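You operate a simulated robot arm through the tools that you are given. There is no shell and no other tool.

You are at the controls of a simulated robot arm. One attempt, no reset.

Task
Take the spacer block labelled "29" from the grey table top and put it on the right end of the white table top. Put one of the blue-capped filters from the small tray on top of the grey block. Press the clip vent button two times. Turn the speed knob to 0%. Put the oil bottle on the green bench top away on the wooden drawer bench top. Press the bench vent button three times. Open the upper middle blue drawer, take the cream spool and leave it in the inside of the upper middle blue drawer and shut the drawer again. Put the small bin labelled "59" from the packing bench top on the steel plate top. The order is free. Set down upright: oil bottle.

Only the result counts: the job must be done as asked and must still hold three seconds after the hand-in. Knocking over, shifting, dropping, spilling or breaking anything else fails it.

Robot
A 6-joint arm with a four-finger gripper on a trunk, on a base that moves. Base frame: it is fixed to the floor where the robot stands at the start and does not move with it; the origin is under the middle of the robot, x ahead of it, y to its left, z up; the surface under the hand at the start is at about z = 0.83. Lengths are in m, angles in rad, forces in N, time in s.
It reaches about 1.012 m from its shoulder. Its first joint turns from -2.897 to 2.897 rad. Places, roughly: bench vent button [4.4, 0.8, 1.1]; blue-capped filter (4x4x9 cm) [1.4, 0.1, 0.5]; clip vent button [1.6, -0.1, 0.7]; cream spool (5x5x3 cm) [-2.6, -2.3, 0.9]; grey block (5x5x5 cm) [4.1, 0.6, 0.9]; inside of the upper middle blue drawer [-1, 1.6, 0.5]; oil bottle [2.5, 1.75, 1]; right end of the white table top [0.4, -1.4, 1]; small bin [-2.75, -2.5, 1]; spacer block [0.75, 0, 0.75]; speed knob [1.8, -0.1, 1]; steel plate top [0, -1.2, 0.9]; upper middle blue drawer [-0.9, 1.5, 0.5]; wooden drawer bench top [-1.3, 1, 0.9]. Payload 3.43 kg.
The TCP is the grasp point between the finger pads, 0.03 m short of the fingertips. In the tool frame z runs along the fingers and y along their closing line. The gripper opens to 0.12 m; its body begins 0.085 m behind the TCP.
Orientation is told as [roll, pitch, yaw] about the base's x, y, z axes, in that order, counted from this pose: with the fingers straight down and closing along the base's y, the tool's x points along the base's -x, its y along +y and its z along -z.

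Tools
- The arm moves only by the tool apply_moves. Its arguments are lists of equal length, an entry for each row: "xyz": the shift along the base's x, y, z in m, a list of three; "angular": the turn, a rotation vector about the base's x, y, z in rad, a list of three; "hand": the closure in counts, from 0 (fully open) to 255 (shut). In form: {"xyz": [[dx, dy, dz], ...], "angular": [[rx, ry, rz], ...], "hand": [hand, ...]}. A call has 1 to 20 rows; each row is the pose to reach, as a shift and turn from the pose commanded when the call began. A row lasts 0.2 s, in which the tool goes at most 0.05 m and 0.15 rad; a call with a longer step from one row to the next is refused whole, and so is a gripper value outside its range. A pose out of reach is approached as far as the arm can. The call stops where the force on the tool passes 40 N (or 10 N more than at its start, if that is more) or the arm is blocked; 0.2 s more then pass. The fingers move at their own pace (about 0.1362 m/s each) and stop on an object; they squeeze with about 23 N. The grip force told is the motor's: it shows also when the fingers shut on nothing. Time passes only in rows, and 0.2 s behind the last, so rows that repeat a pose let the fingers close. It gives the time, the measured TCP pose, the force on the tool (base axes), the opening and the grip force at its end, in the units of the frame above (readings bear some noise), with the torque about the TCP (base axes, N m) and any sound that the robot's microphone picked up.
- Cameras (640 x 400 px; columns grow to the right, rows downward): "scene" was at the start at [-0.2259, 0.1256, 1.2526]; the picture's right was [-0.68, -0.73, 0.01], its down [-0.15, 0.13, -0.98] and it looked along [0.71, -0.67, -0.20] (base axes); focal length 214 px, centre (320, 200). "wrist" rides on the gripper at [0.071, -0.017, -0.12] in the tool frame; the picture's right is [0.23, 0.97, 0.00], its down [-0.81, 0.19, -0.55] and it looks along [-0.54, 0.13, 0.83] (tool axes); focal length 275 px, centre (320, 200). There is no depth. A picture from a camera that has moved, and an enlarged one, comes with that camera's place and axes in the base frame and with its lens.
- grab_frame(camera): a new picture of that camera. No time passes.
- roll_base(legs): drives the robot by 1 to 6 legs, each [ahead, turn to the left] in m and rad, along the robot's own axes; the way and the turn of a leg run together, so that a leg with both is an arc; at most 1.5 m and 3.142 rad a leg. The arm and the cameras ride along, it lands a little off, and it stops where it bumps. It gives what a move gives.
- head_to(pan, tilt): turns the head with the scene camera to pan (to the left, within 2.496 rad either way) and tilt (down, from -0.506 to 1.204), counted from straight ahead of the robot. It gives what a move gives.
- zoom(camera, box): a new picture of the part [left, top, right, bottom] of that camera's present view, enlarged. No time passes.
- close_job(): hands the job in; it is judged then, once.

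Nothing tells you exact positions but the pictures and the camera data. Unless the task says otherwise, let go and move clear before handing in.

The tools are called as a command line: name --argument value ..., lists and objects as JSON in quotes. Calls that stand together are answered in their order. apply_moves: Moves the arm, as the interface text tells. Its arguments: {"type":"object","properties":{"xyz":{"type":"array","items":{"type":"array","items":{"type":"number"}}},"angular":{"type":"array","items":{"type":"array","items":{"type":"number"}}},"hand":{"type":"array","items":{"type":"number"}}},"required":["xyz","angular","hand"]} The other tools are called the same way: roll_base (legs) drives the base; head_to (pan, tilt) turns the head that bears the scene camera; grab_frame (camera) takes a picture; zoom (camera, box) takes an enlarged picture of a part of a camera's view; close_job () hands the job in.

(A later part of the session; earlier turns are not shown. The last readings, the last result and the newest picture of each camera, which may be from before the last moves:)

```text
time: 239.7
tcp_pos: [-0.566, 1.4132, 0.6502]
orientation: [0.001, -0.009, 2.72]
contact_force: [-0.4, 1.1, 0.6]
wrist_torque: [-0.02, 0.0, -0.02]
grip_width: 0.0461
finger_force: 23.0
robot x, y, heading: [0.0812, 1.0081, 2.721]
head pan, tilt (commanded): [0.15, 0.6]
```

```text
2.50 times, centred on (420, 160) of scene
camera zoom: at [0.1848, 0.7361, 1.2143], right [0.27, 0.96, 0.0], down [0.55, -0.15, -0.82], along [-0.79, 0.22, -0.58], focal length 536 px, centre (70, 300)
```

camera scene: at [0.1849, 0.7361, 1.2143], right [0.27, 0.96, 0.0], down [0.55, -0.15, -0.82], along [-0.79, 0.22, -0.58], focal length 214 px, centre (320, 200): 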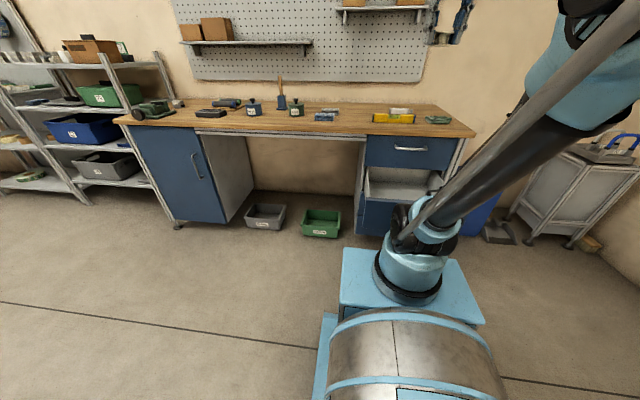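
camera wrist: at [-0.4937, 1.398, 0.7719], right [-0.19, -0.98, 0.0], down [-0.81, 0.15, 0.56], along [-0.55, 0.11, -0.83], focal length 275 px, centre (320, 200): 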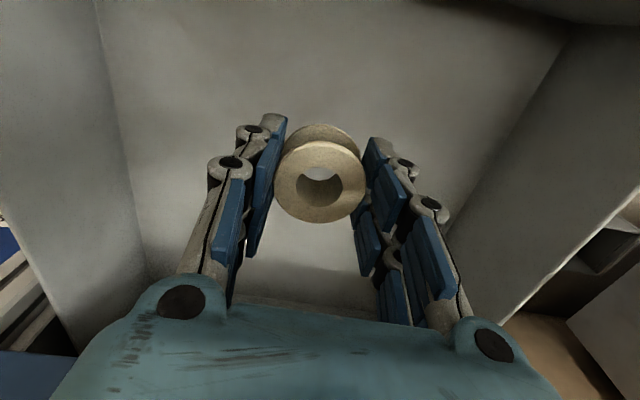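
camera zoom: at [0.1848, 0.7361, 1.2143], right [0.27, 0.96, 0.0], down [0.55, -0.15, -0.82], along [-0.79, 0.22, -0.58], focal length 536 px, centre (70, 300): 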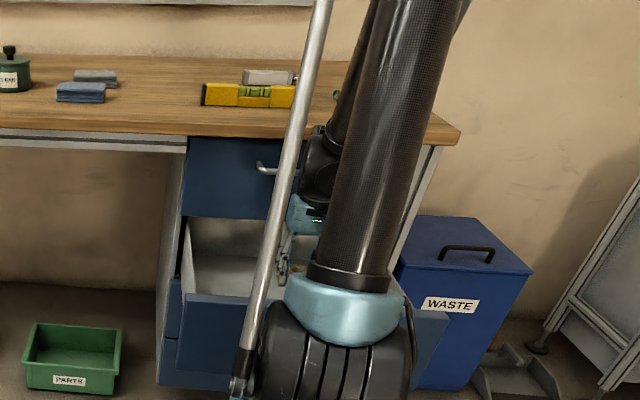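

apply_moves --xyz '[[0, 0, -0.02], [0, 0, -0.035], [0, 0, -0.045], [0, 0, -0.052]]' --angular '[[0, 0, 0], [0, 0, 0], [0, 0, 0], [0, 0, 0]]' --hand '[255, 255, 255, 255]'

grab_frame --camera "wrist"

```text
time: 240.7
tcp_pos: [-0.5657, 1.4119, 0.5978]
orientation: [0.0, -0.01, 2.72]
contact_force: [0.3, 1.3, -0.5]
wrist_torque: [0.03, 0.0, 0.01]
grip_width: 0.0461
finger_force: 22.9
robot x, y, heading: [0.0762, 1.0076, 2.719]
head pan, tilt (commanded): [0.15, 0.6]
```

```text
taken
camera wrist: at [-0.4925, 1.3972, 0.7197], right [-0.19, -0.98, 0.0], down [-0.81, 0.15, 0.56], along [-0.55, 0.11, -0.83], focal length 275 px, centre (320, 200)
```

wrist: 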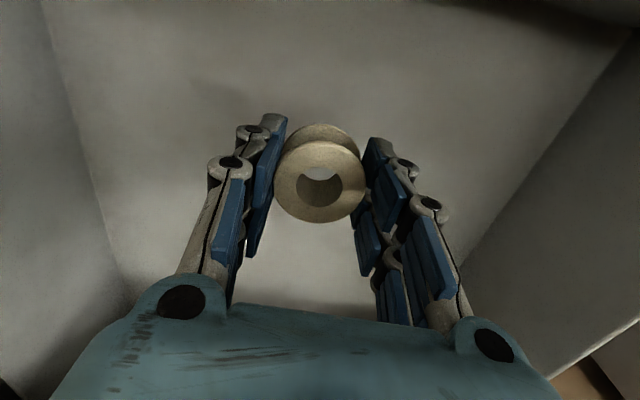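

apply_moves --xyz '[[0, 0, -0.006], [0, 0, -0.012], [0, 0, -0.018], [0, 0, -0.024]]' --angular '[[0, 0, 0], [0, 0, 0], [0, 0, 0], [0, 0, 0]]' --hand '[255, 255, 255, 255]'

grab_frame --camera "wrist"

```text
time: 241.7
tcp_pos: [-0.5641, 1.4115, 0.5731]
orientation: [0.0, -0.01, 2.72]
contact_force: [0.0, 0.7, -0.5]
wrist_torque: [0.0, 0.02, 0.01]
grip_width: 0.046
finger_force: 22.6
robot x, y, heading: [0.0748, 1.0063, 2.721]
head pan, tilt (commanded): [0.15, 0.6]
```

```text
taken
camera wrist: at [-0.4921, 1.3974, 0.6947], right [-0.19, -0.98, 0.0], down [-0.81, 0.15, 0.56], along [-0.55, 0.11, -0.83], focal length 275 px, centre (320, 200)
```

wrist: 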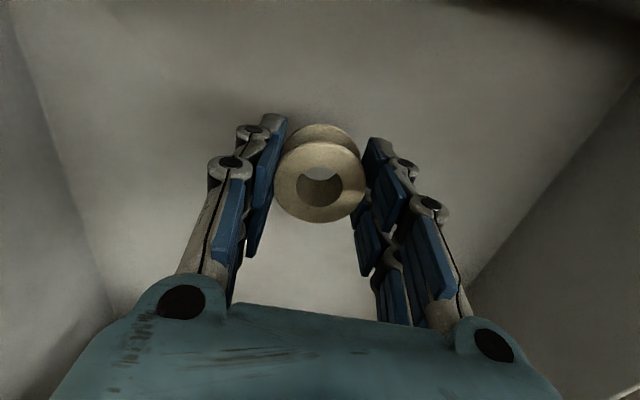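

apply_moves --xyz '[[0, 0, -0.005], [0, 0, -0.01], [0, 0, -0.015], [0, 0, -0.019]]' --angular '[[0, 0, 0], [0, 0, 0], [0, 0, 0], [0, 0, 0]]' --hand '[255, 255, 255, 255]'

grab_frame --camera "wrist"

```text
time: 242.7
tcp_pos: [-0.5662, 1.4115, 0.5543]
orientation: [-0.001, -0.01, 2.721]
contact_force: [-0.9, -0.6, 0.0]
wrist_torque: [0.03, 0.02, -0.03]
grip_width: 0.046
finger_force: 22.9
robot x, y, heading: [0.0781, 1.0047, 2.723]
head pan, tilt (commanded): [0.15, 0.6]
```

```text
taken
camera wrist: at [-0.4925, 1.3968, 0.6762], right [-0.19, -0.98, 0.0], down [-0.81, 0.15, 0.56], along [-0.55, 0.11, -0.83], focal length 275 px, centre (320, 200)
```

wrist: 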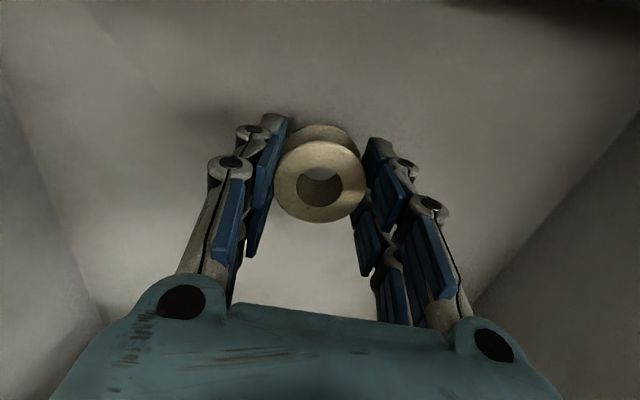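

apply_moves --xyz '[[0, 0, -0.004], [0, 0, -0.008], [0, 0, -0.012], [0, 0, -0.016]]' --angular '[[0, 0, 0], [0, 0, 0], [0, 0, 0], [0, 0, 0]]' --hand '[255, 255, 255, 255]'

grab_frame --camera "wrist"

zoom --camera "scene" --box '[360, 120, 480, 220]'

```text
time: 243.7
tcp_pos: [-0.5645, 1.4117, 0.5382]
orientation: [-0.001, -0.012, 2.722]
contact_force: [-0.5, 0.0, -0.3]
wrist_torque: [-0.01, 0.02, 0.0]
grip_width: 0.0463
finger_force: 23.2
robot x, y, heading: [0.078, 1.005, 2.724]
head pan, tilt (commanded): [0.15, 0.6]
```

```text
taken
camera wrist: at [-0.4919, 1.3974, 0.6611], right [-0.19, -0.98, 0.0], down [-0.81, 0.15, 0.56], along [-0.55, 0.11, -0.83], focal length 275 px, centre (320, 200)
```

wrist: 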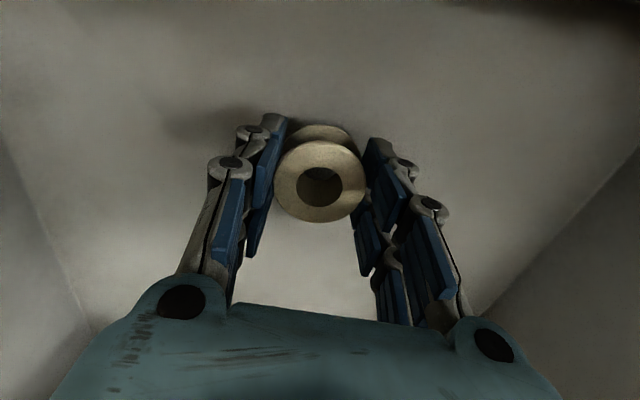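

```text
4.00 times, centred on (420, 170) of scene
camera zoom: at [0.1847, 0.7362, 1.2143], right [0.27, 0.96, 0.0], down [0.55, -0.15, -0.82], along [-0.79, 0.22, -0.58], focal length 858 px, centre (-80, 320)
```

zoom: 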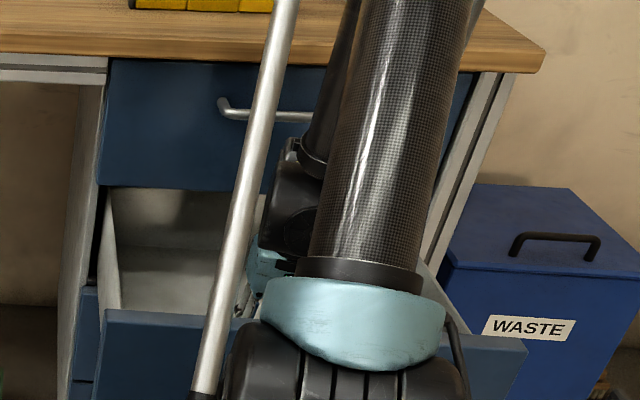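

apply_moves --xyz '[[0, 0, -0.004], [0, 0, -0.008], [0, 0, -0.012], [0, 0, -0.016]]' --angular '[[0, 0, 0], [0, 0, 0], [0, 0, 0], [0, 0, 0]]' --hand '[255, 255, 255, 255]'

grab_frame --camera "wrist"

```text
time: 244.7
tcp_pos: [-0.5674, 1.4158, 0.5279]
orientation: [-0.002, -0.008, 2.721]
contact_force: [-0.4, -0.4, -0.1]
wrist_torque: [0.02, 0.01, -0.03]
grip_width: 0.0463
finger_force: 22.8
out of reach, approached as far as the arm can: row 3, 4
robot x, y, heading: [0.0783, 1.0068, 2.725]
head pan, tilt (commanded): [0.15, 0.6]
```

```text
taken
camera wrist: at [-0.4954, 1.3997, 0.6502], right [-0.19, -0.98, 0.0], down [-0.81, 0.15, 0.56], along [-0.55, 0.11, -0.83], focal length 275 px, centre (320, 200)
```

wrist: 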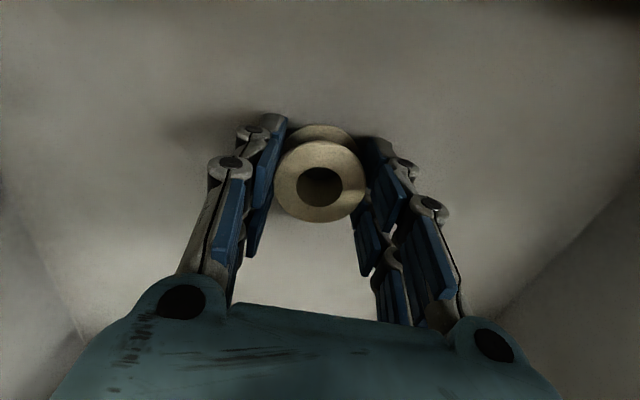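

The arm reaches its inner limit just above the drawer floor. I raise, back the base up 0.1 m and descend again with the arm more extended.

apply_moves --xyz '[[0, 0, 0.04], [0, 0, 0.08], [0, 0, 0.12], [0, 0, 0.16], [0, 0, 0.2], [0, 0, 0.24], [0, 0, 0.28], [0, 0, 0.33]]' --angular '[[0, 0, 0], [0, 0, 0], [0, 0, 0], [0, 0, 0], [0, 0, 0], [0, 0, 0], [0, 0, 0], [0, 0, 0]]' --hand '[255, 255, 255, 255, 255, 255, 255, 255]'

roll_base --legs '[[-0.12, 0.0]]'

apply_moves --xyz '[[-0.02, 0.01, 0], [-0.04, 0.02, 0], [-0.06, 0.03, 0], [-0.08, 0.04, 0]]' --angular '[[0, 0, 0], [0, 0, 0], [0, 0, 0], [0, 0, 0]]' --hand '[255, 255, 255, 255]'

grab_frame --camera "wrist"

```text
time: 246.5
tcp_pos: [-0.5699, 1.4145, 0.8577]
orientation: [0.001, -0.01, 2.72]
contact_force: [-1.3, 0.3, 0.4]
wrist_torque: [0.02, -0.03, 0.02]
grip_width: 0.046
finger_force: 22.9
robot x, y, heading: [0.0773, 1.0085, 2.716]
head pan, tilt (commanded): [0.15, 0.6]
```

```text
time: 247.7
tcp_pos: [-0.4592, 1.3653, 0.8575]
orientation: [0.001, -0.01, 2.721]
contact_force: [-0.6, 0.6, -0.1]
wrist_torque: [0.01, -0.01, -0.01]
grip_width: 0.0462
finger_force: 23.3
robot x, y, heading: [0.1884, 0.9552, 2.721]
head pan, tilt (commanded): [0.15, 0.6]
```

```text
time: 248.7
tcp_pos: [-0.5302, 1.4001, 0.8686]
orientation: [0.0, -0.021, 2.72]
contact_force: [0.7, -0.8, 0.0]
wrist_torque: [-0.02, 0.0, 0.0]
grip_width: 0.0459
finger_force: 23.2
robot x, y, heading: [0.1886, 0.9586, 2.717]
head pan, tilt (commanded): [0.15, 0.6]
```

```text
taken
camera wrist: at [-0.4562, 1.3853, 0.9886], right [-0.19, -0.98, -0.01], down [-0.81, 0.15, 0.57], along [-0.56, 0.11, -0.82], focal length 275 px, centre (320, 200)
```

wrist: 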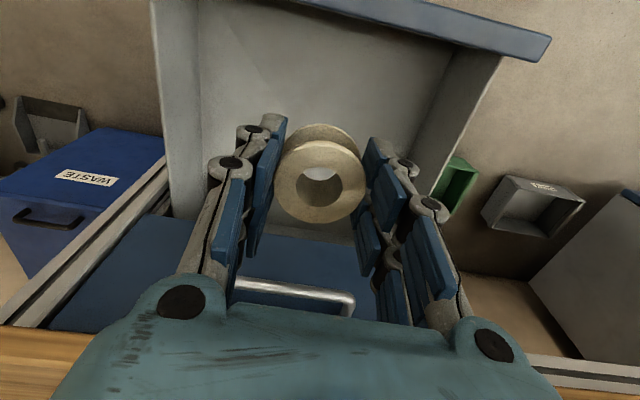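

apply_moves --xyz '[[-0.012, 0.004, -0.03], [-0.024, 0.008, -0.07], [-0.036, 0.012, -0.11], [-0.036, 0.012, -0.15], [-0.036, 0.012, -0.19], [-0.036, 0.012, -0.23], [-0.036, 0.012, -0.265], [-0.036, 0.012, -0.295], [-0.036, 0.012, -0.32], [-0.036, 0.012, -0.335]]' --angular '[[-0.0086, -0.0192, 0], [-0.0086, -0.0192, 0], [-0.0086, -0.0192, 0], [-0.0086, -0.0192, 0], [-0.0086, -0.0192, 0], [-0.0086, -0.0192, 0], [-0.0086, -0.0192, 0], [-0.0086, -0.0192, 0], [-0.0086, -0.0192, 0], [-0.0086, -0.0192, 0]]' --hand '[255, 255, 255, 255, 255, 255, 255, 255, 255, 255]'

grab_frame --camera "wrist"

```text
time: 250.9
tcp_pos: [-0.5668, 1.4125, 0.5315]
orientation: [0.001, -0.001, 2.721]
contact_force: [-0.4, 1.1, -0.3]
wrist_torque: [0.01, 0.04, -0.03]
grip_width: 0.0459
finger_force: 23.0
robot x, y, heading: [0.1909, 0.9572, 2.717]
head pan, tilt (commanded): [0.15, 0.6]
```

```text
taken
camera wrist: at [-0.4944, 1.3984, 0.6537], right [-0.19, -0.98, 0.0], down [-0.82, 0.16, 0.55], along [-0.54, 0.1, -0.83], focal length 275 px, centre (320, 200)
```

wrist: 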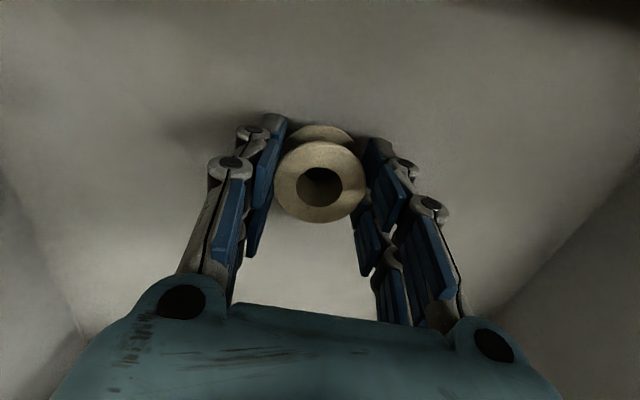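

apply_moves --xyz '[[0, 0, -0.004], [0, 0, -0.008], [0, 0, -0.012]]' --angular '[[0, 0, 0], [0, 0, 0], [0, 0, 0]]' --hand '[255, 255, 255]'

```text
time: 251.6
tcp_pos: [-0.5585, 1.4098, 0.5343]
orientation: [0.0, -0.014, 2.722]
contact_force: [-1.4, 1.7, -2.7]
wrist_torque: [-0.03, -0.11, -0.05]
grip_width: 0.0464
finger_force: 23.3
robot x, y, heading: [0.191, 0.9567, 2.722]
head pan, tilt (commanded): [0.15, 0.6]
stopped in row 3: the force on the tool passed its limit at 51 N (the readings are from after the stop); the commanded pose is now the measured one
```

I felt the drawer floor at about TCP z 0.523. I go back to just above that, open, and rise.

apply_moves --xyz '[[0, 0, -0.004], [0, 0, -0.009], [0, 0, -0.0095], [0, 0, -0.0095], [0, 0, -0.0095], [0, 0, 0.02], [0, 0, 0.06], [0, 0, 0.1], [0, 0, 0.14], [0, 0, 0.18], [0, 0, 0.22], [0, 0, 0.26], [0, 0, 0.3], [0, 0, 0.34]]' --angular '[[0, 0, 0], [0, 0, 0], [0, 0, 0], [0, 0, 0], [0, 0, 0], [0, 0, 0], [0, 0, 0], [0, 0, 0], [0, 0, 0], [0, 0, 0], [0, 0, 0], [0, 0, 0], [0, 0, 0], [0, 0, 0]]' --hand '[255, 255, 220, 120, 60, 40, 40, 40, 40, 40, 40, 40, 40, 40]'

grab_frame --camera "wrist"

```text
time: 254.6
tcp_pos: [-0.5624, 1.4098, 0.8761]
orientation: [0.0, -0.013, 2.721]
contact_force: [-0.1, -0.1, -0.1]
wrist_torque: [0.0, -0.05, 0.02]
grip_width: 0.1015
finger_force: 0.1
robot x, y, heading: [0.1903, 0.9558, 2.722]
head pan, tilt (commanded): [0.15, 0.6]
```

```text
taken
camera wrist: at [-0.489, 1.3955, 0.997], right [-0.19, -0.98, 0.0], down [-0.81, 0.15, 0.56], along [-0.55, 0.11, -0.83], focal length 275 px, centre (320, 200)
```

wrist: 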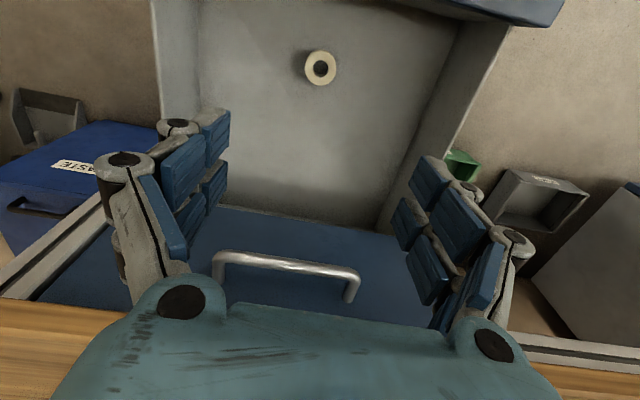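

The spool stands upright on the drawer floor. To shut the drawer I withdraw the hand, back up, and tilt closed fingers forward to push the front panel beside its handle.

apply_moves --xyz '[[0.01, -0.004, 0.01], [0.045, -0.02, 0.02], [0.085, -0.038, 0.02], [0.125, -0.055, 0.02], [0.165, -0.073, 0.02], [0.2, -0.089, 0.02], [0.233, -0.104, 0.02]]' --angular '[[0, 0, 0], [-0.005, -0.012, 0], [-0.005, -0.012, 0], [-0.005, -0.012, 0], [-0.005, -0.012, 0], [-0.005, -0.012, 0], [-0.005, -0.012, 0]]' --hand '[40, 80, 140, 200, 255, 255, 255]'

roll_base --legs '[[-0.2, 0.0]]'

grab_frame --camera "wrist"

```text
time: 256.2
tcp_pos: [-0.3268, 1.307, 0.894]
orientation: [0.0, -0.001, 2.721]
contact_force: [0.0, 0.2, -0.5]
wrist_torque: [-0.04, 0.0, -0.02]
grip_width: 0.0
finger_force: 23.2
robot x, y, heading: [0.1879, 0.9577, 2.718]
head pan, tilt (commanded): [0.15, 0.6]
```

```text
time: 257.8
tcp_pos: [-0.1427, 1.2231, 0.8944]
orientation: [0.0, 0.0, 2.722]
contact_force: [-0.1, 0.5, 0.7]
wrist_torque: [-0.02, -0.04, -0.01]
grip_width: 0.0001
finger_force: 23.1
robot x, y, heading: [0.3718, 0.8727, 2.724]
head pan, tilt (commanded): [0.15, 0.6]
```

```text
taken
camera wrist: at [-0.0717, 1.2095, 1.0167], right [-0.19, -0.98, 0.0], down [-0.82, 0.15, 0.55], along [-0.54, 0.1, -0.83], focal length 275 px, centre (320, 200)
```

wrist: 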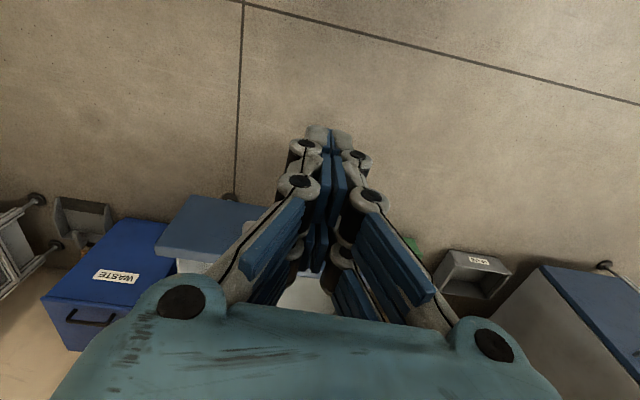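

apply_moves --xyz '[[-0.03, -0.002, -0.02], [-0.06, -0.004, -0.04], [-0.09, -0.006, -0.06], [-0.12, -0.008, -0.085], [-0.15, -0.01, -0.11], [-0.18, -0.012, -0.14], [-0.205, -0.014, -0.175], [-0.225, -0.015, -0.21], [-0.24, -0.015, -0.24], [-0.24, -0.015, -0.252]]' --angular '[[0.032, 0.072, 0], [0.064, 0.143, 0], [0.096, 0.215, 0], [0.128, 0.287, 0], [0.16, 0.359, 0], [0.19, 0.43, 0], [0.223, 0.5, 0], [0.255, 0.574, 0], [0.287, 0.645, 0], [0.319, 0.717, 0]]' --hand '[255, 255, 255, 255, 255, 255, 255, 255, 255, 255]'

grab_frame --camera "wrist"

zoom --camera "scene" --box '[320, 80, 520, 240]'

```text
time: 260.0
tcp_pos: [-0.3805, 1.2091, 0.6719]
orientation: [0.0, -0.798, 2.724]
contact_force: [0.1, -0.1, -0.2]
wrist_torque: [-0.01, 0.02, 0.01]
grip_width: 0.0003
finger_force: 23.2
out of reach, approached as far as the arm can: row 10
robot x, y, heading: [0.372, 0.8769, 2.726]
head pan, tilt (commanded): [0.15, 0.6]
```

```text
taken
camera wrist: at [-0.2513, 1.1689, 0.7072], right [-0.25, -0.95, -0.17], down [-0.23, -0.11, 0.97], along [-0.94, 0.28, -0.2], focal length 275 px, centre (320, 200)
```

wrist: 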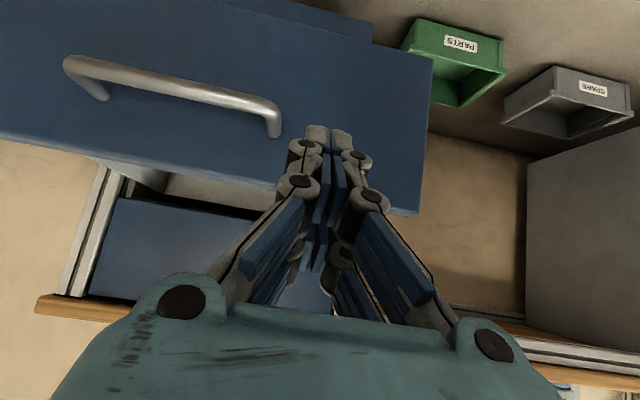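

```text
2.50 times, centred on (420, 160) of scene
camera zoom: at [0.4804, 0.6046, 1.2143], right [0.26, 0.96, 0.0], down [0.55, -0.15, -0.82], along [-0.79, 0.22, -0.58], focal length 536 px, centre (70, 300)
```

zoom: 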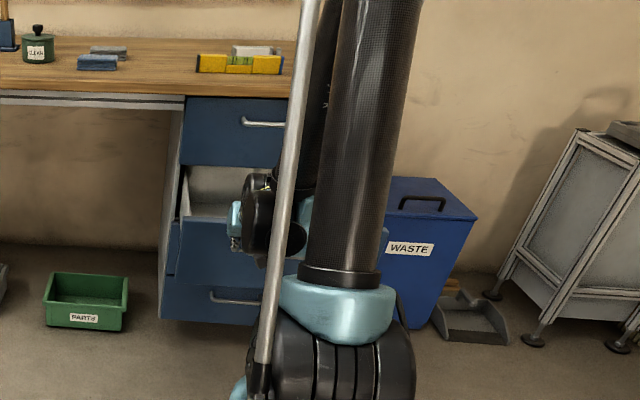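

The closed fingertips face the panel to the side of its handle. I move in a little and left, then push with the arm slowly.

apply_moves --xyz '[[-0.015, -0.005, 0], [-0.03, -0.004, -0.003], [-0.044, 0.002, -0.008], [-0.056, 0.0075, -0.013], [-0.066, 0.012, -0.018], [-0.076, 0.0165, -0.02], [-0.085, 0.0205, -0.022], [-0.094, 0.0245, -0.022], [-0.103, 0.0285, -0.022], [-0.112, 0.0325, -0.022], [-0.121, 0.0365, -0.022], [-0.13, 0.0405, -0.022]]' --angular '[[0, 0, 0], [0, 0, 0], [0, 0, 0], [0, 0, 0], [0, 0, 0], [0, 0, 0], [0, 0, 0], [0, 0, 0], [0, 0, 0], [0, 0, 0], [0, 0, 0], [0, 0, 0]]' --hand '[255, 255, 255, 255, 255, 255, 255, 255, 255, 255, 255, 255]'

grab_frame --camera "wrist"

zoom --camera "scene" --box '[320, 80, 520, 240]'

```text
time: 262.6
tcp_pos: [-0.5124, 1.2497, 0.6503]
orientation: [-0.001, -0.799, 2.722]
contact_force: [-0.4, -0.8, 0.4]
wrist_torque: [0.0, -0.01, -0.03]
grip_width: 0.0001
finger_force: 22.6
robot x, y, heading: [0.3768, 0.8749, 2.723]
head pan, tilt (commanded): [0.15, 0.6]
```

```text
taken
camera wrist: at [-0.3819, 1.2089, 0.6851], right [-0.25, -0.95, -0.17], down [-0.23, -0.11, 0.97], along [-0.94, 0.28, -0.2], focal length 275 px, centre (320, 200)
```

wrist: 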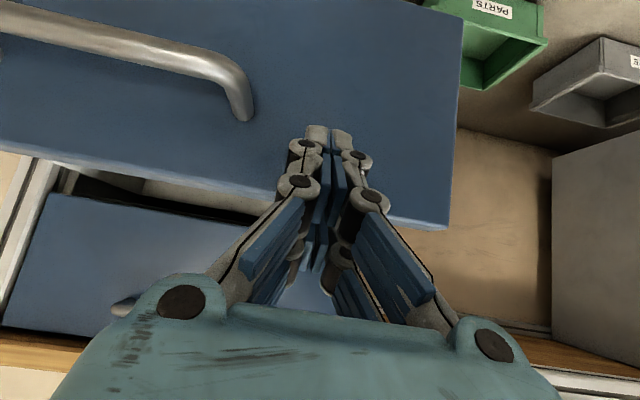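

```text
2.50 times, centred on (420, 160) of scene
camera zoom: at [0.4804, 0.6046, 1.2143], right [0.26, 0.96, 0.0], down [0.55, -0.15, -0.82], along [-0.79, 0.22, -0.58], focal length 536 px, centre (70, 300)
```

zoom: 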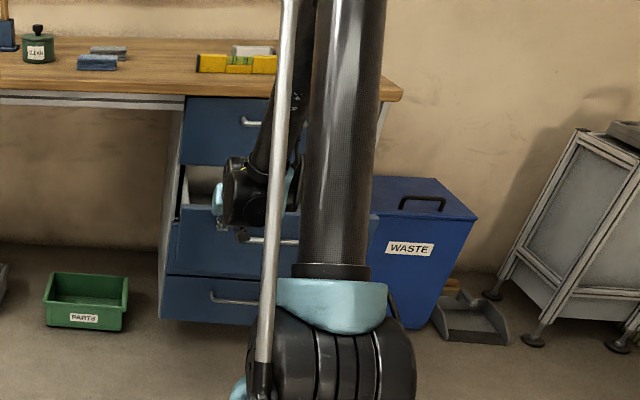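

The drawer is moving in. I keep pushing.

apply_moves --xyz '[[-0.011, 0.005, 0], [-0.022, 0.0098, 0], [-0.033, 0.0147, 0], [-0.044, 0.0195, 0], [-0.055, 0.0244, 0], [-0.066, 0.0293, 0], [-0.077, 0.0342, 0], [-0.088, 0.039, 0], [-0.099, 0.044, 0], [-0.11, 0.0489, 0]]' --angular '[[0, 0, 0], [0, 0, 0], [0, 0, 0], [0, 0, 0], [0, 0, 0], [0, 0, 0], [0, 0, 0], [0, 0, 0], [0, 0, 0], [0, 0, 0]]' --hand '[255, 255, 255, 255, 255, 255, 255, 255, 255, 255]'

roll_base --legs '[[0.09, 0.0]]'

grab_frame --camera "wrist"

zoom --camera "scene" --box '[320, 80, 520, 240]'

```text
time: 264.8
tcp_pos: [-0.6222, 1.2973, 0.6509]
orientation: [0.001, -0.799, 2.723]
contact_force: [0.1, 0.6, 1.0]
wrist_torque: [0.01, 0.01, 0.0]
grip_width: 0.0
finger_force: 22.7
robot x, y, heading: [0.3766, 0.8757, 2.724]
head pan, tilt (commanded): [0.15, 0.6]
```

```text
time: 265.9
tcp_pos: [-0.7052, 1.3366, 0.6493]
orientation: [0.001, -0.8, 2.723]
contact_force: [-0.1, -0.1, -0.1]
wrist_torque: [-0.02, 0.0, -0.03]
grip_width: 0.0003
finger_force: 22.7
robot x, y, heading: [0.2887, 0.91, 2.725]
head pan, tilt (commanded): [0.15, 0.6]
```

```text
taken
camera wrist: at [-0.5752, 1.2947, 0.6848], right [-0.25, -0.95, -0.17], down [-0.23, -0.11, 0.97], along [-0.94, 0.28, -0.2], focal length 275 px, centre (320, 200)
```

wrist: 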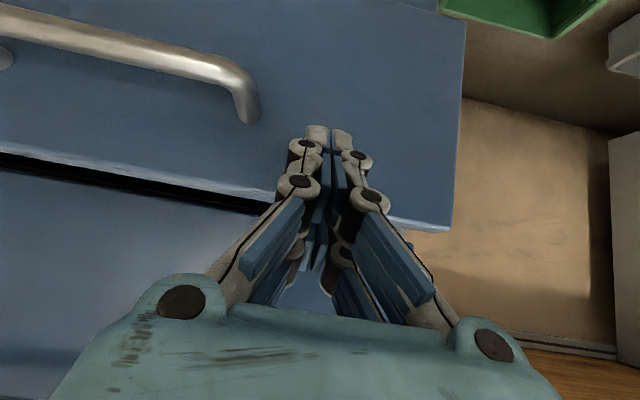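

```text
2.50 times, centred on (420, 160) of scene
camera zoom: at [0.397, 0.6418, 1.2144], right [0.26, 0.96, 0.0], down [0.55, -0.15, -0.82], along [-0.79, 0.22, -0.58], focal length 536 px, centre (70, 300)
```

zoom: 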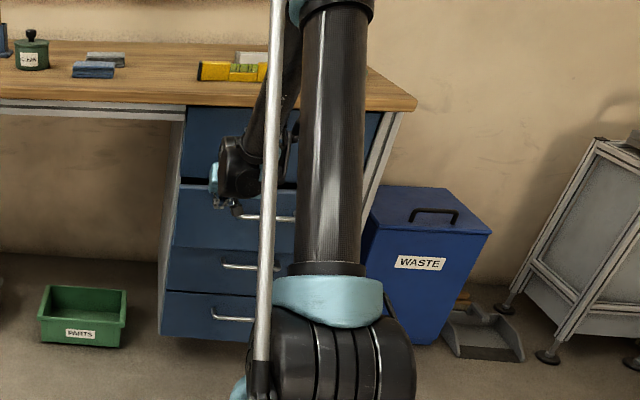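

Nearly shut. I push the last few centimetres slowly until it stops.

apply_moves --xyz '[[-0.008, 0.0035, -0.006], [-0.016, 0.007, -0.012], [-0.024, 0.0107, -0.016], [-0.032, 0.0142, -0.018], [-0.04, 0.0178, -0.018], [-0.047, 0.021, -0.018], [-0.053, 0.0235, -0.018], [-0.059, 0.026, -0.018], [-0.064, 0.0285, -0.018]]' --angular '[[0, 0, 0], [0, 0, 0], [0, 0, 0], [0, 0, 0], [0, 0, 0], [0, 0, 0], [0, 0, 0], [0, 0, 0], [0, 0, 0]]' --hand '[255, 255, 255, 255, 255, 255, 255, 255, 255]'

grab_frame --camera "wrist"

zoom --camera "scene" --box '[320, 80, 520, 240]'

```text
time: 267.9
tcp_pos: [-0.7497, 1.3551, 0.6581]
orientation: [-0.001, -0.821, 2.725]
contact_force: [-1.6, 1.1, -2.1]
wrist_torque: [0.01, 0.05, 0.0]
grip_width: 0.0
finger_force: 33.0
robot x, y, heading: [0.2913, 0.9112, 2.724]
head pan, tilt (commanded): [0.15, 0.6]
stopped in row 9: the force on the tool passed its limit at 55 N (the readings are from after the stop); the commanded pose is now the measured one
```

```text
taken
camera wrist: at [-0.6192, 1.3148, 0.6899], right [-0.25, -0.95, -0.17], down [-0.22, -0.11, 0.97], along [-0.94, 0.28, -0.18], focal length 275 px, centre (320, 200)
```

wrist: 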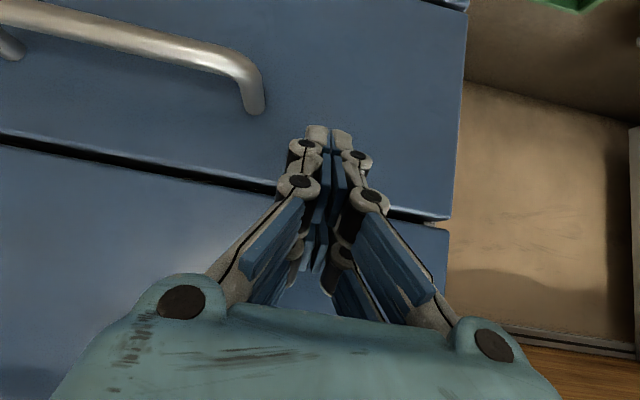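

```text
2.50 times, centred on (420, 160) of scene
camera zoom: at [0.3961, 0.6421, 1.2146], right [0.26, 0.96, 0.0], down [0.56, -0.15, -0.82], along [-0.79, 0.21, -0.58], focal length 536 px, centre (70, 300)
```

zoom: 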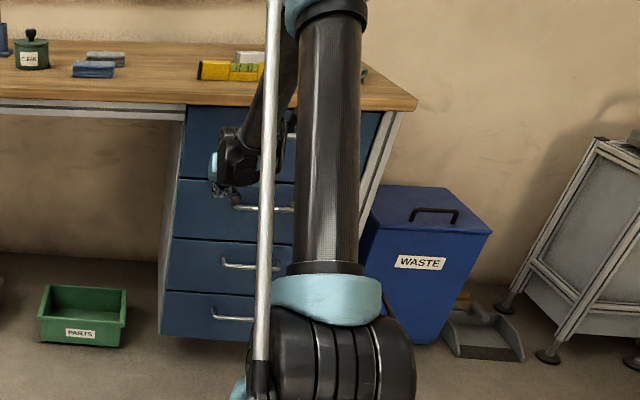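

The drawer hit its stop and looks flush. I withdraw the hand, restore the vertical orientation and check.

apply_moves --xyz '[[0.02, -0.009, 0.0], [0.06, -0.027, 0.01], [0.1, -0.044, 0.03], [0.14, -0.062, 0.055], [0.17, -0.076, 0.09], [0.2, -0.09, 0.13], [0.23, -0.1, 0.17], [0.26, -0.11, 0.21], [0.28, -0.12, 0.25], [0.3, -0.13, 0.29], [0.32, -0.14, 0.33], [0.34, -0.15, 0.37], [0.36, -0.16, 0.41], [0.38, -0.17, 0.45], [0.4, -0.18, 0.49], [0.42, -0.19, 0.53], [0.44, -0.2, 0.57]]' --angular '[[0, 0, 0], [0, 0, 0], [0, 0, 0], [-0.02, -0.05, 0], [-0.045, -0.1, 0], [-0.07, -0.16, 0], [-0.095, -0.215, 0], [-0.12, -0.27, 0], [-0.145, -0.325, 0], [-0.17, -0.38, 0], [-0.195, -0.435, 0], [-0.22, -0.49, 0], [-0.245, -0.545, 0], [-0.27, -0.6, 0], [-0.295, -0.66, 0], [-0.32, -0.715, 0], [-0.333, -0.75, 0]]' --hand '[255, 255, 255, 255, 255, 200, 100, 0, 0, 0, 0, 0, 0, 0, 0, 0, 0]'

grab_frame --camera "wrist"

zoom --camera "scene" --box '[320, 80, 520, 240]'

```text
refused: row 4 steps farther than a row can; nothing moved
```

```text
taken
camera wrist: at [-0.6192, 1.3148, 0.6899], right [-0.25, -0.95, -0.17], down [-0.22, -0.11, 0.97], along [-0.94, 0.28, -0.18], focal length 275 px, centre (320, 200)
```

wrist: 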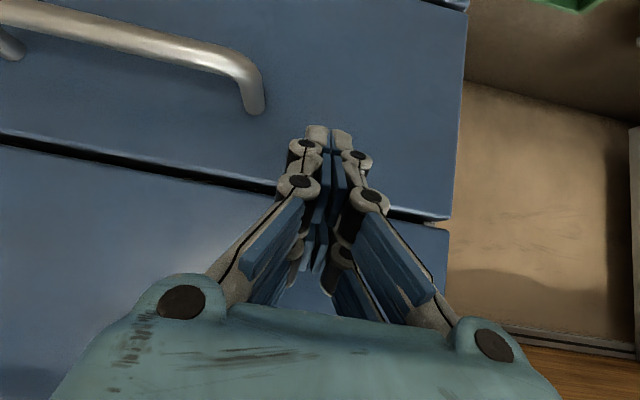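

```text
2.50 times, centred on (420, 160) of scene
camera zoom: at [0.3961, 0.6421, 1.2146], right [0.26, 0.96, 0.0], down [0.56, -0.15, -0.82], along [-0.79, 0.21, -0.58], focal length 536 px, centre (70, 300)
```

zoom: 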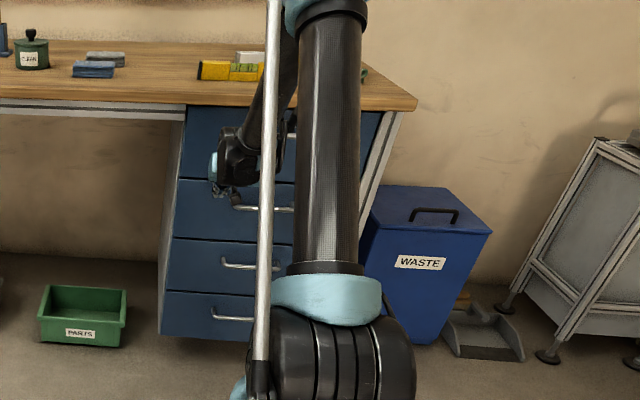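

apply_moves --xyz '[[0.02, -0.009, 0.0], [0.055, -0.025, 0.005], [0.09, -0.04, 0.02], [0.12, -0.053, 0.045], [0.145, -0.065, 0.08], [0.17, -0.075, 0.115], [0.195, -0.085, 0.15], [0.22, -0.095, 0.185], [0.24, -0.105, 0.225], [0.26, -0.115, 0.265], [0.28, -0.125, 0.305], [0.3, -0.135, 0.345], [0.32, -0.145, 0.385], [0.34, -0.155, 0.425], [0.36, -0.165, 0.465], [0.38, -0.175, 0.505], [0.4, -0.185, 0.545], [0.42, -0.195, 0.58]]' --angular '[[0, 0, 0], [0, 0, 0], [0, 0, 0], [-0.02, -0.05, 0], [-0.045, -0.1, 0], [-0.07, -0.16, 0], [-0.095, -0.215, 0], [-0.12, -0.27, 0], [-0.145, -0.325, 0], [-0.17, -0.38, 0], [-0.195, -0.435, 0], [-0.22, -0.49, 0], [-0.245, -0.545, 0], [-0.27, -0.6, 0], [-0.295, -0.66, 0], [-0.32, -0.715, 0], [-0.333, -0.75, 0], [-0.333, -0.75, 0]]' --hand '[255, 255, 255, 255, 255, 200, 100, 0, 0, 0, 0, 0, 0, 0, 0, 0, 0, 0]'

grab_frame --camera "wrist"

zoom --camera "scene" --box '[320, 80, 520, 240]'

```text
time: 271.7
tcp_pos: [-0.3312, 1.1608, 1.239]
orientation: [-0.002, 0.001, 2.723]
contact_force: [-0.2, 0.0, -0.1]
wrist_torque: [-0.02, -0.04, 0.01]
grip_width: 0.1201
finger_force: 0.0
robot x, y, heading: [0.2907, 0.9137, 2.726]
head pan, tilt (commanded): [0.15, 0.6]
```

```text
taken
camera wrist: at [-0.2602, 1.1475, 1.3616], right [-0.19, -0.98, 0.0], down [-0.82, 0.15, 0.55], along [-0.54, 0.1, -0.83], focal length 275 px, centre (320, 200)
```

wrist: 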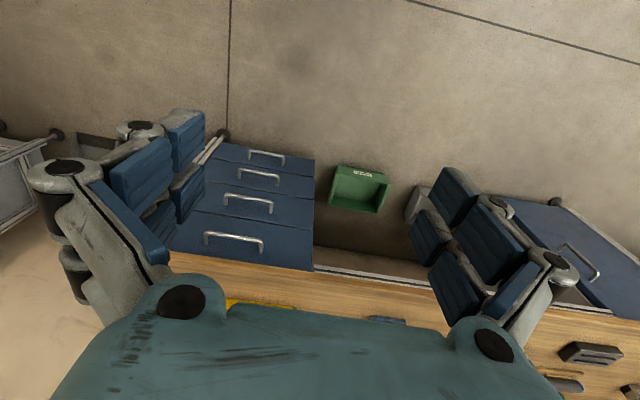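

```text
2.50 times, centred on (420, 160) of scene
camera zoom: at [0.397, 0.6417, 1.2143], right [0.26, 0.96, 0.0], down [0.55, -0.15, -0.82], along [-0.79, 0.22, -0.58], focal length 536 px, centre (70, 300)
```

zoom: 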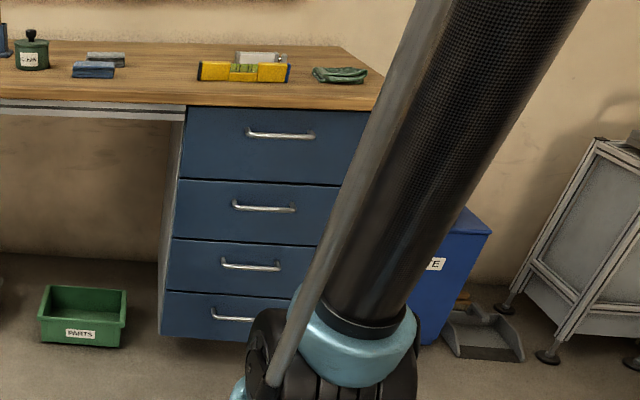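

The drawer is flush again with the spool inside. Now I look toward the green bench and the machines behind the grey table.

head_to --pan -2.3 --tilt 0.25

grab_frame --camera "scene"

zoom --camera "scene" --box '[200, 100, 440, 250]'

```text
time: 273.9
tcp_pos: [-0.3316, 1.1618, 1.2385]
orientation: [-0.003, 0.001, 2.724]
contact_force: [-1.2, -0.3, 0.1]
wrist_torque: [-0.01, 0.03, -0.01]
grip_width: 0.1199
finger_force: 0.1
robot x, y, heading: [0.293, 0.9137, 2.725]
head pan, tilt (commanded): [-2.3, 0.25]
```

```text
taken
camera scene: at [0.5672, 0.6569, 1.2485], right [0.41, -0.91, 0.01], down [-0.21, -0.11, -0.97], along [0.89, 0.4, -0.24], focal length 214 px, centre (320, 200)
```

scene: 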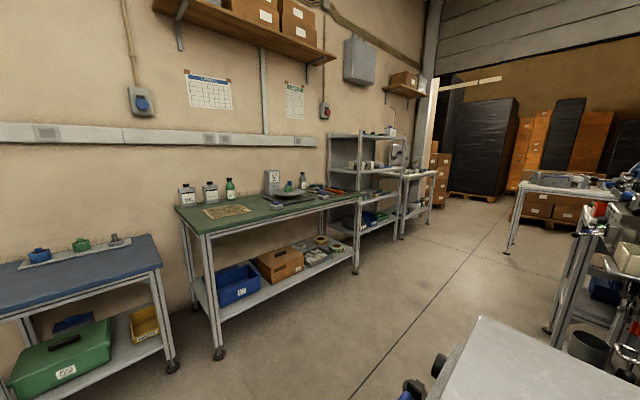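

```text
2.67 times, centred on (320, 175) of scene
camera zoom: at [0.5672, 0.6569, 1.2485], right [0.41, -0.91, 0.01], down [-0.21, -0.11, -0.97], along [0.89, 0.4, -0.24], focal length 572 px, centre (320, 267)
```

zoom: 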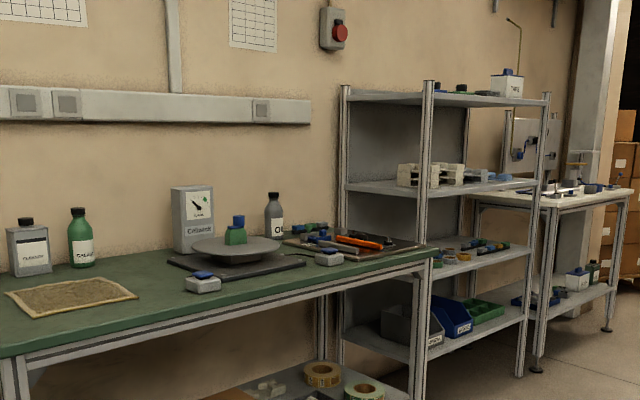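

zoom --camera "scene" --box '[170, 160, 250, 220]'

zoom --camera "scene" --box '[255, 155, 345, 215]'

zoom --camera "scene" --box '[480, 140, 640, 260]'

head_to --pan -2.49 --tilt 0.3

grab_frame --camera "scene"

```text
6.67 times, centred on (210, 190) of scene
camera zoom: at [0.5672, 0.6569, 1.2485], right [0.41, -0.91, 0.01], down [-0.21, -0.11, -0.97], along [0.89, 0.4, -0.24], focal length 1430 px, centre (1053, 267)
```

zoom: 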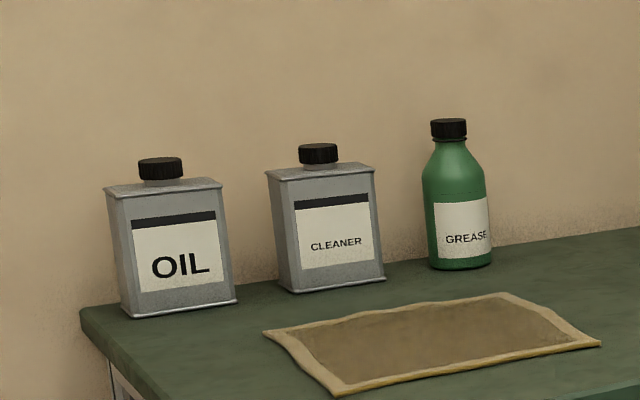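

```text
6.67 times, centred on (300, 185) of scene
camera zoom: at [0.5672, 0.6569, 1.2485], right [0.41, -0.91, 0.01], down [-0.21, -0.11, -0.97], along [0.89, 0.4, -0.24], focal length 1430 px, centre (453, 300)
```

zoom: 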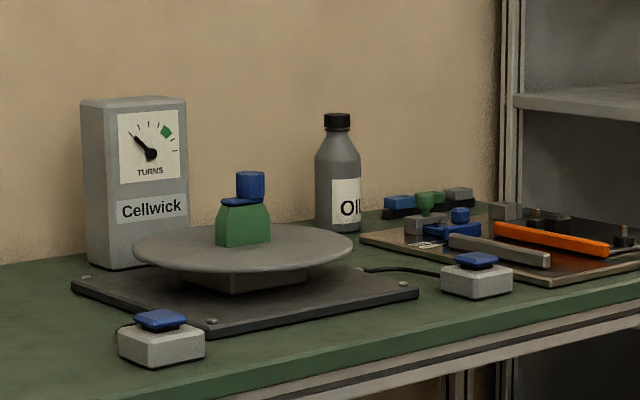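

```text
3.33 times, centred on (560, 200) of scene
camera zoom: at [0.5672, 0.6569, 1.2485], right [0.41, -0.91, 0.01], down [-0.21, -0.11, -0.97], along [0.89, 0.4, -0.24], focal length 715 px, centre (-480, 200)
```

zoom: 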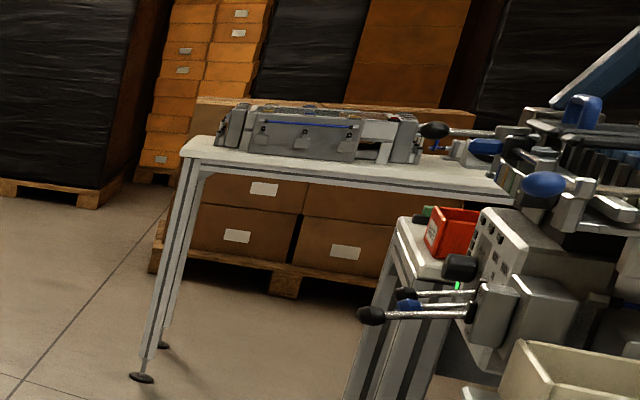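

```text
time: 274.7
tcp_pos: [-0.3312, 1.1611, 1.238]
orientation: [-0.002, 0.002, 2.724]
contact_force: [-0.1, -0.5, -1.2]
wrist_torque: [-0.03, -0.01, -0.01]
grip_width: 0.12
finger_force: 0.2
robot x, y, heading: [0.2949, 0.9142, 2.722]
head pan, tilt (commanded): [-2.491, 0.3]
```

```text
taken
camera scene: at [0.573, 0.64, 1.2439], right [0.23, -0.97, 0.01], down [-0.28, -0.07, -0.96], along [0.93, 0.22, -0.29], focal length 214 px, centre (320, 200)
```

scene: 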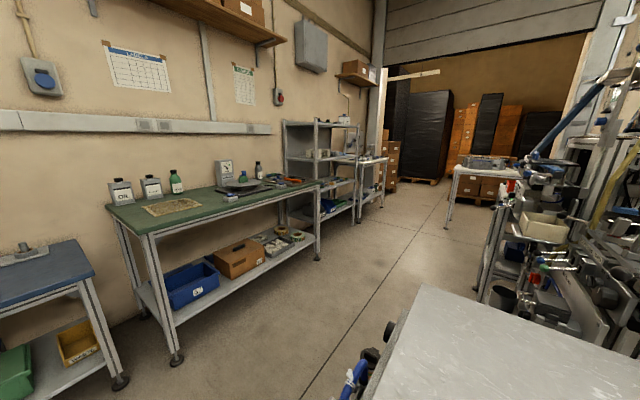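

zoom --camera "scene" --box '[250, 155, 275, 185]'

zoom --camera "scene" --box '[480, 60, 640, 360]'

```text
13.33 times, centred on (262, 170) of scene
camera zoom: at [0.573, 0.64, 1.2439], right [0.23, -0.97, 0.01], down [-0.28, -0.07, -0.96], along [0.93, 0.22, -0.29], focal length 2860 px, centre (1087, 600)
```

zoom: 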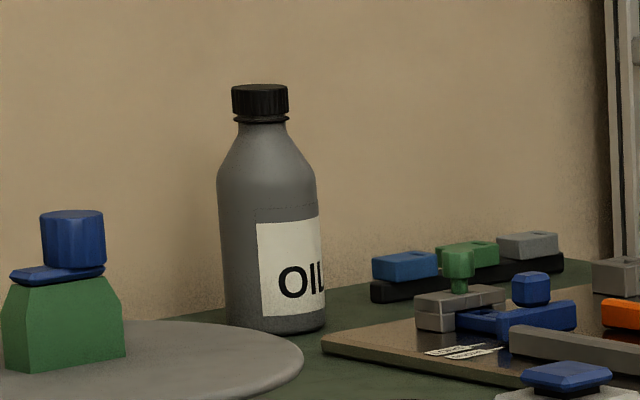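

```text
1.33 times, centred on (560, 210) of scene
camera zoom: at [0.573, 0.64, 1.2439], right [0.23, -0.97, 0.01], down [-0.28, -0.07, -0.96], along [0.93, 0.22, -0.29], focal length 286 px, centre (0, 187)
```

zoom: 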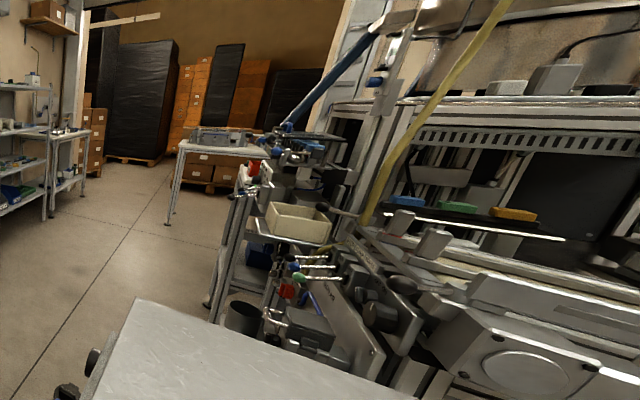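

The grey round bottle right of the turntable reads "OIL" - that is the oil bottle, near (2.2, 1.57). I retract the arm and drive along the aisle between the grey table and the green bench.

apply_moves --xyz '[[0.04, -0.012, 0.003], [0.08, -0.024, 0.006], [0.12, -0.036, 0.01], [0.16, -0.048, 0.013], [0.2, -0.06, 0.02], [0.215, -0.063, 0.03]]' --angular '[[0, 0, 0], [0, 0, 0], [0, 0, 0], [0, 0, 0], [0, 0, 0], [0, 0, 0]]' --hand '[0, 0, 0, 0, 0, 0]'

roll_base --legs '[[0.0, -2.158], [0.48, 0.0], [0.0, -0.975]]'

head_to --pan 0.0 --tilt 0.35

grab_frame --camera "scene"

```text
time: 276.1
tcp_pos: [-0.1155, 1.0987, 1.2678]
orientation: [-0.001, 0.002, 2.723]
contact_force: [0.1, 1.3, 0.5]
wrist_torque: [-0.03, -0.01, 0.01]
grip_width: 0.1199
finger_force: 0.0
robot x, y, heading: [0.292, 0.9116, 2.724]
head pan, tilt (commanded): [-2.491, 0.3]
```

```text
time: 287.6
tcp_pos: [1.1116, 0.9849, 1.2683]
orientation: [-0.002, 0.002, -0.41]
contact_force: [-0.3, 0.3, -1.4]
wrist_torque: [0.0, 0.01, 0.0]
grip_width: 0.1198
finger_force: 0.0
robot x, y, heading: [0.7017, 1.1704, -0.41]
head pan, tilt (commanded): [-2.491, 0.3]
```

```text
time: 289.9
tcp_pos: [1.0959, 0.9916, 1.2741]
orientation: [-0.001, -0.01, -0.41]
contact_force: [0.7, -0.4, -0.4]
wrist_torque: [0.02, 0.0, 0.01]
grip_width: 0.12
finger_force: 0.1
robot x, y, heading: [0.7062, 1.1717, -0.406]
head pan, tilt (commanded): [0.0, 0.351]
```

```text
taken
camera scene: at [0.5929, 1.4246, 1.237], right [-0.4, -0.92, 0.0], down [-0.33, 0.14, -0.93], along [0.86, -0.37, -0.36], focal length 214 px, centre (320, 200)
```

scene: 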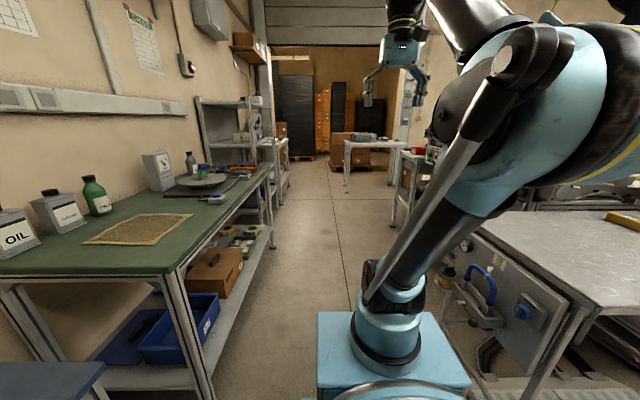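

roll_base --legs '[[1.22, 0.0], [0.0, 1.565]]'

head_to --pan 0.1 --tilt 0.45

grab_frame --camera "scene"

grab_frame --camera "wrist"

```text
time: 300.3
tcp_pos: [1.9847, 1.0885, 1.2724]
orientation: [-0.002, -0.01, 1.152]
contact_force: [-0.1, -0.5, -0.4]
wrist_torque: [0.0, -0.01, 0.0]
grip_width: 0.1198
finger_force: 0.0
robot x, y, heading: [1.8075, 0.6916, 1.149]
head pan, tilt (commanded): [0.0, 0.351]
```

```text
time: 301.0
tcp_pos: [1.9789, 1.0752, 1.2785]
orientation: [-0.001, -0.024, 1.15]
contact_force: [-0.6, -0.3, -0.4]
wrist_torque: [-0.01, -0.01, -0.01]
grip_width: 0.1201
finger_force: 0.0
robot x, y, heading: [1.8126, 0.6938, 1.152]
head pan, tilt (commanded): [0.099, 0.45]
```

```text
taken
camera scene: at [1.5449, 0.5873, 1.2278], right [0.95, -0.31, 0.0], down [-0.14, -0.42, -0.89], along [0.28, 0.85, -0.45], focal length 214 px, centre (320, 200)
```

scene: 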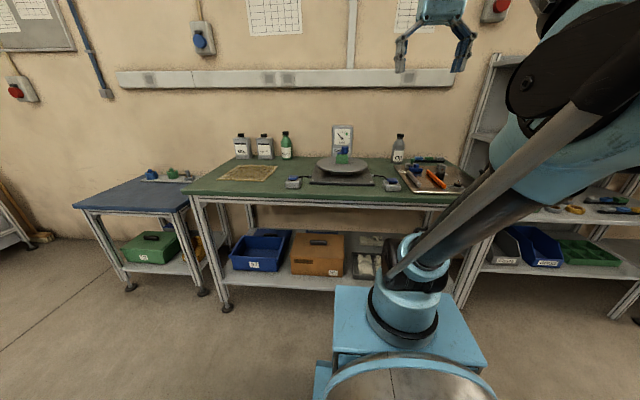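

```text
taken
camera wrist: at [1.9628, 0.9999, 1.399], right [-0.98, 0.19, -0.01], down [0.15, 0.81, 0.57], along [0.11, 0.56, -0.82], focal length 275 px, centre (320, 200)
```

wrist: 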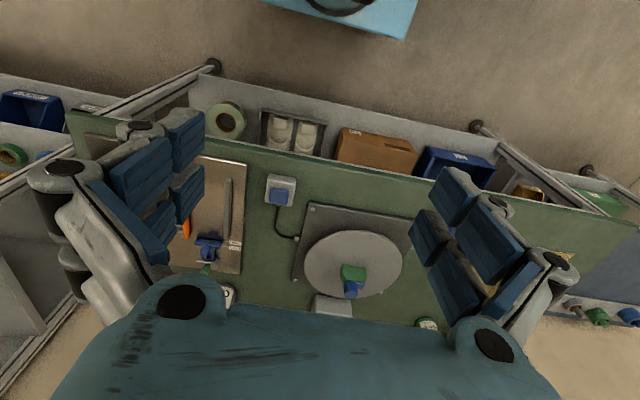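

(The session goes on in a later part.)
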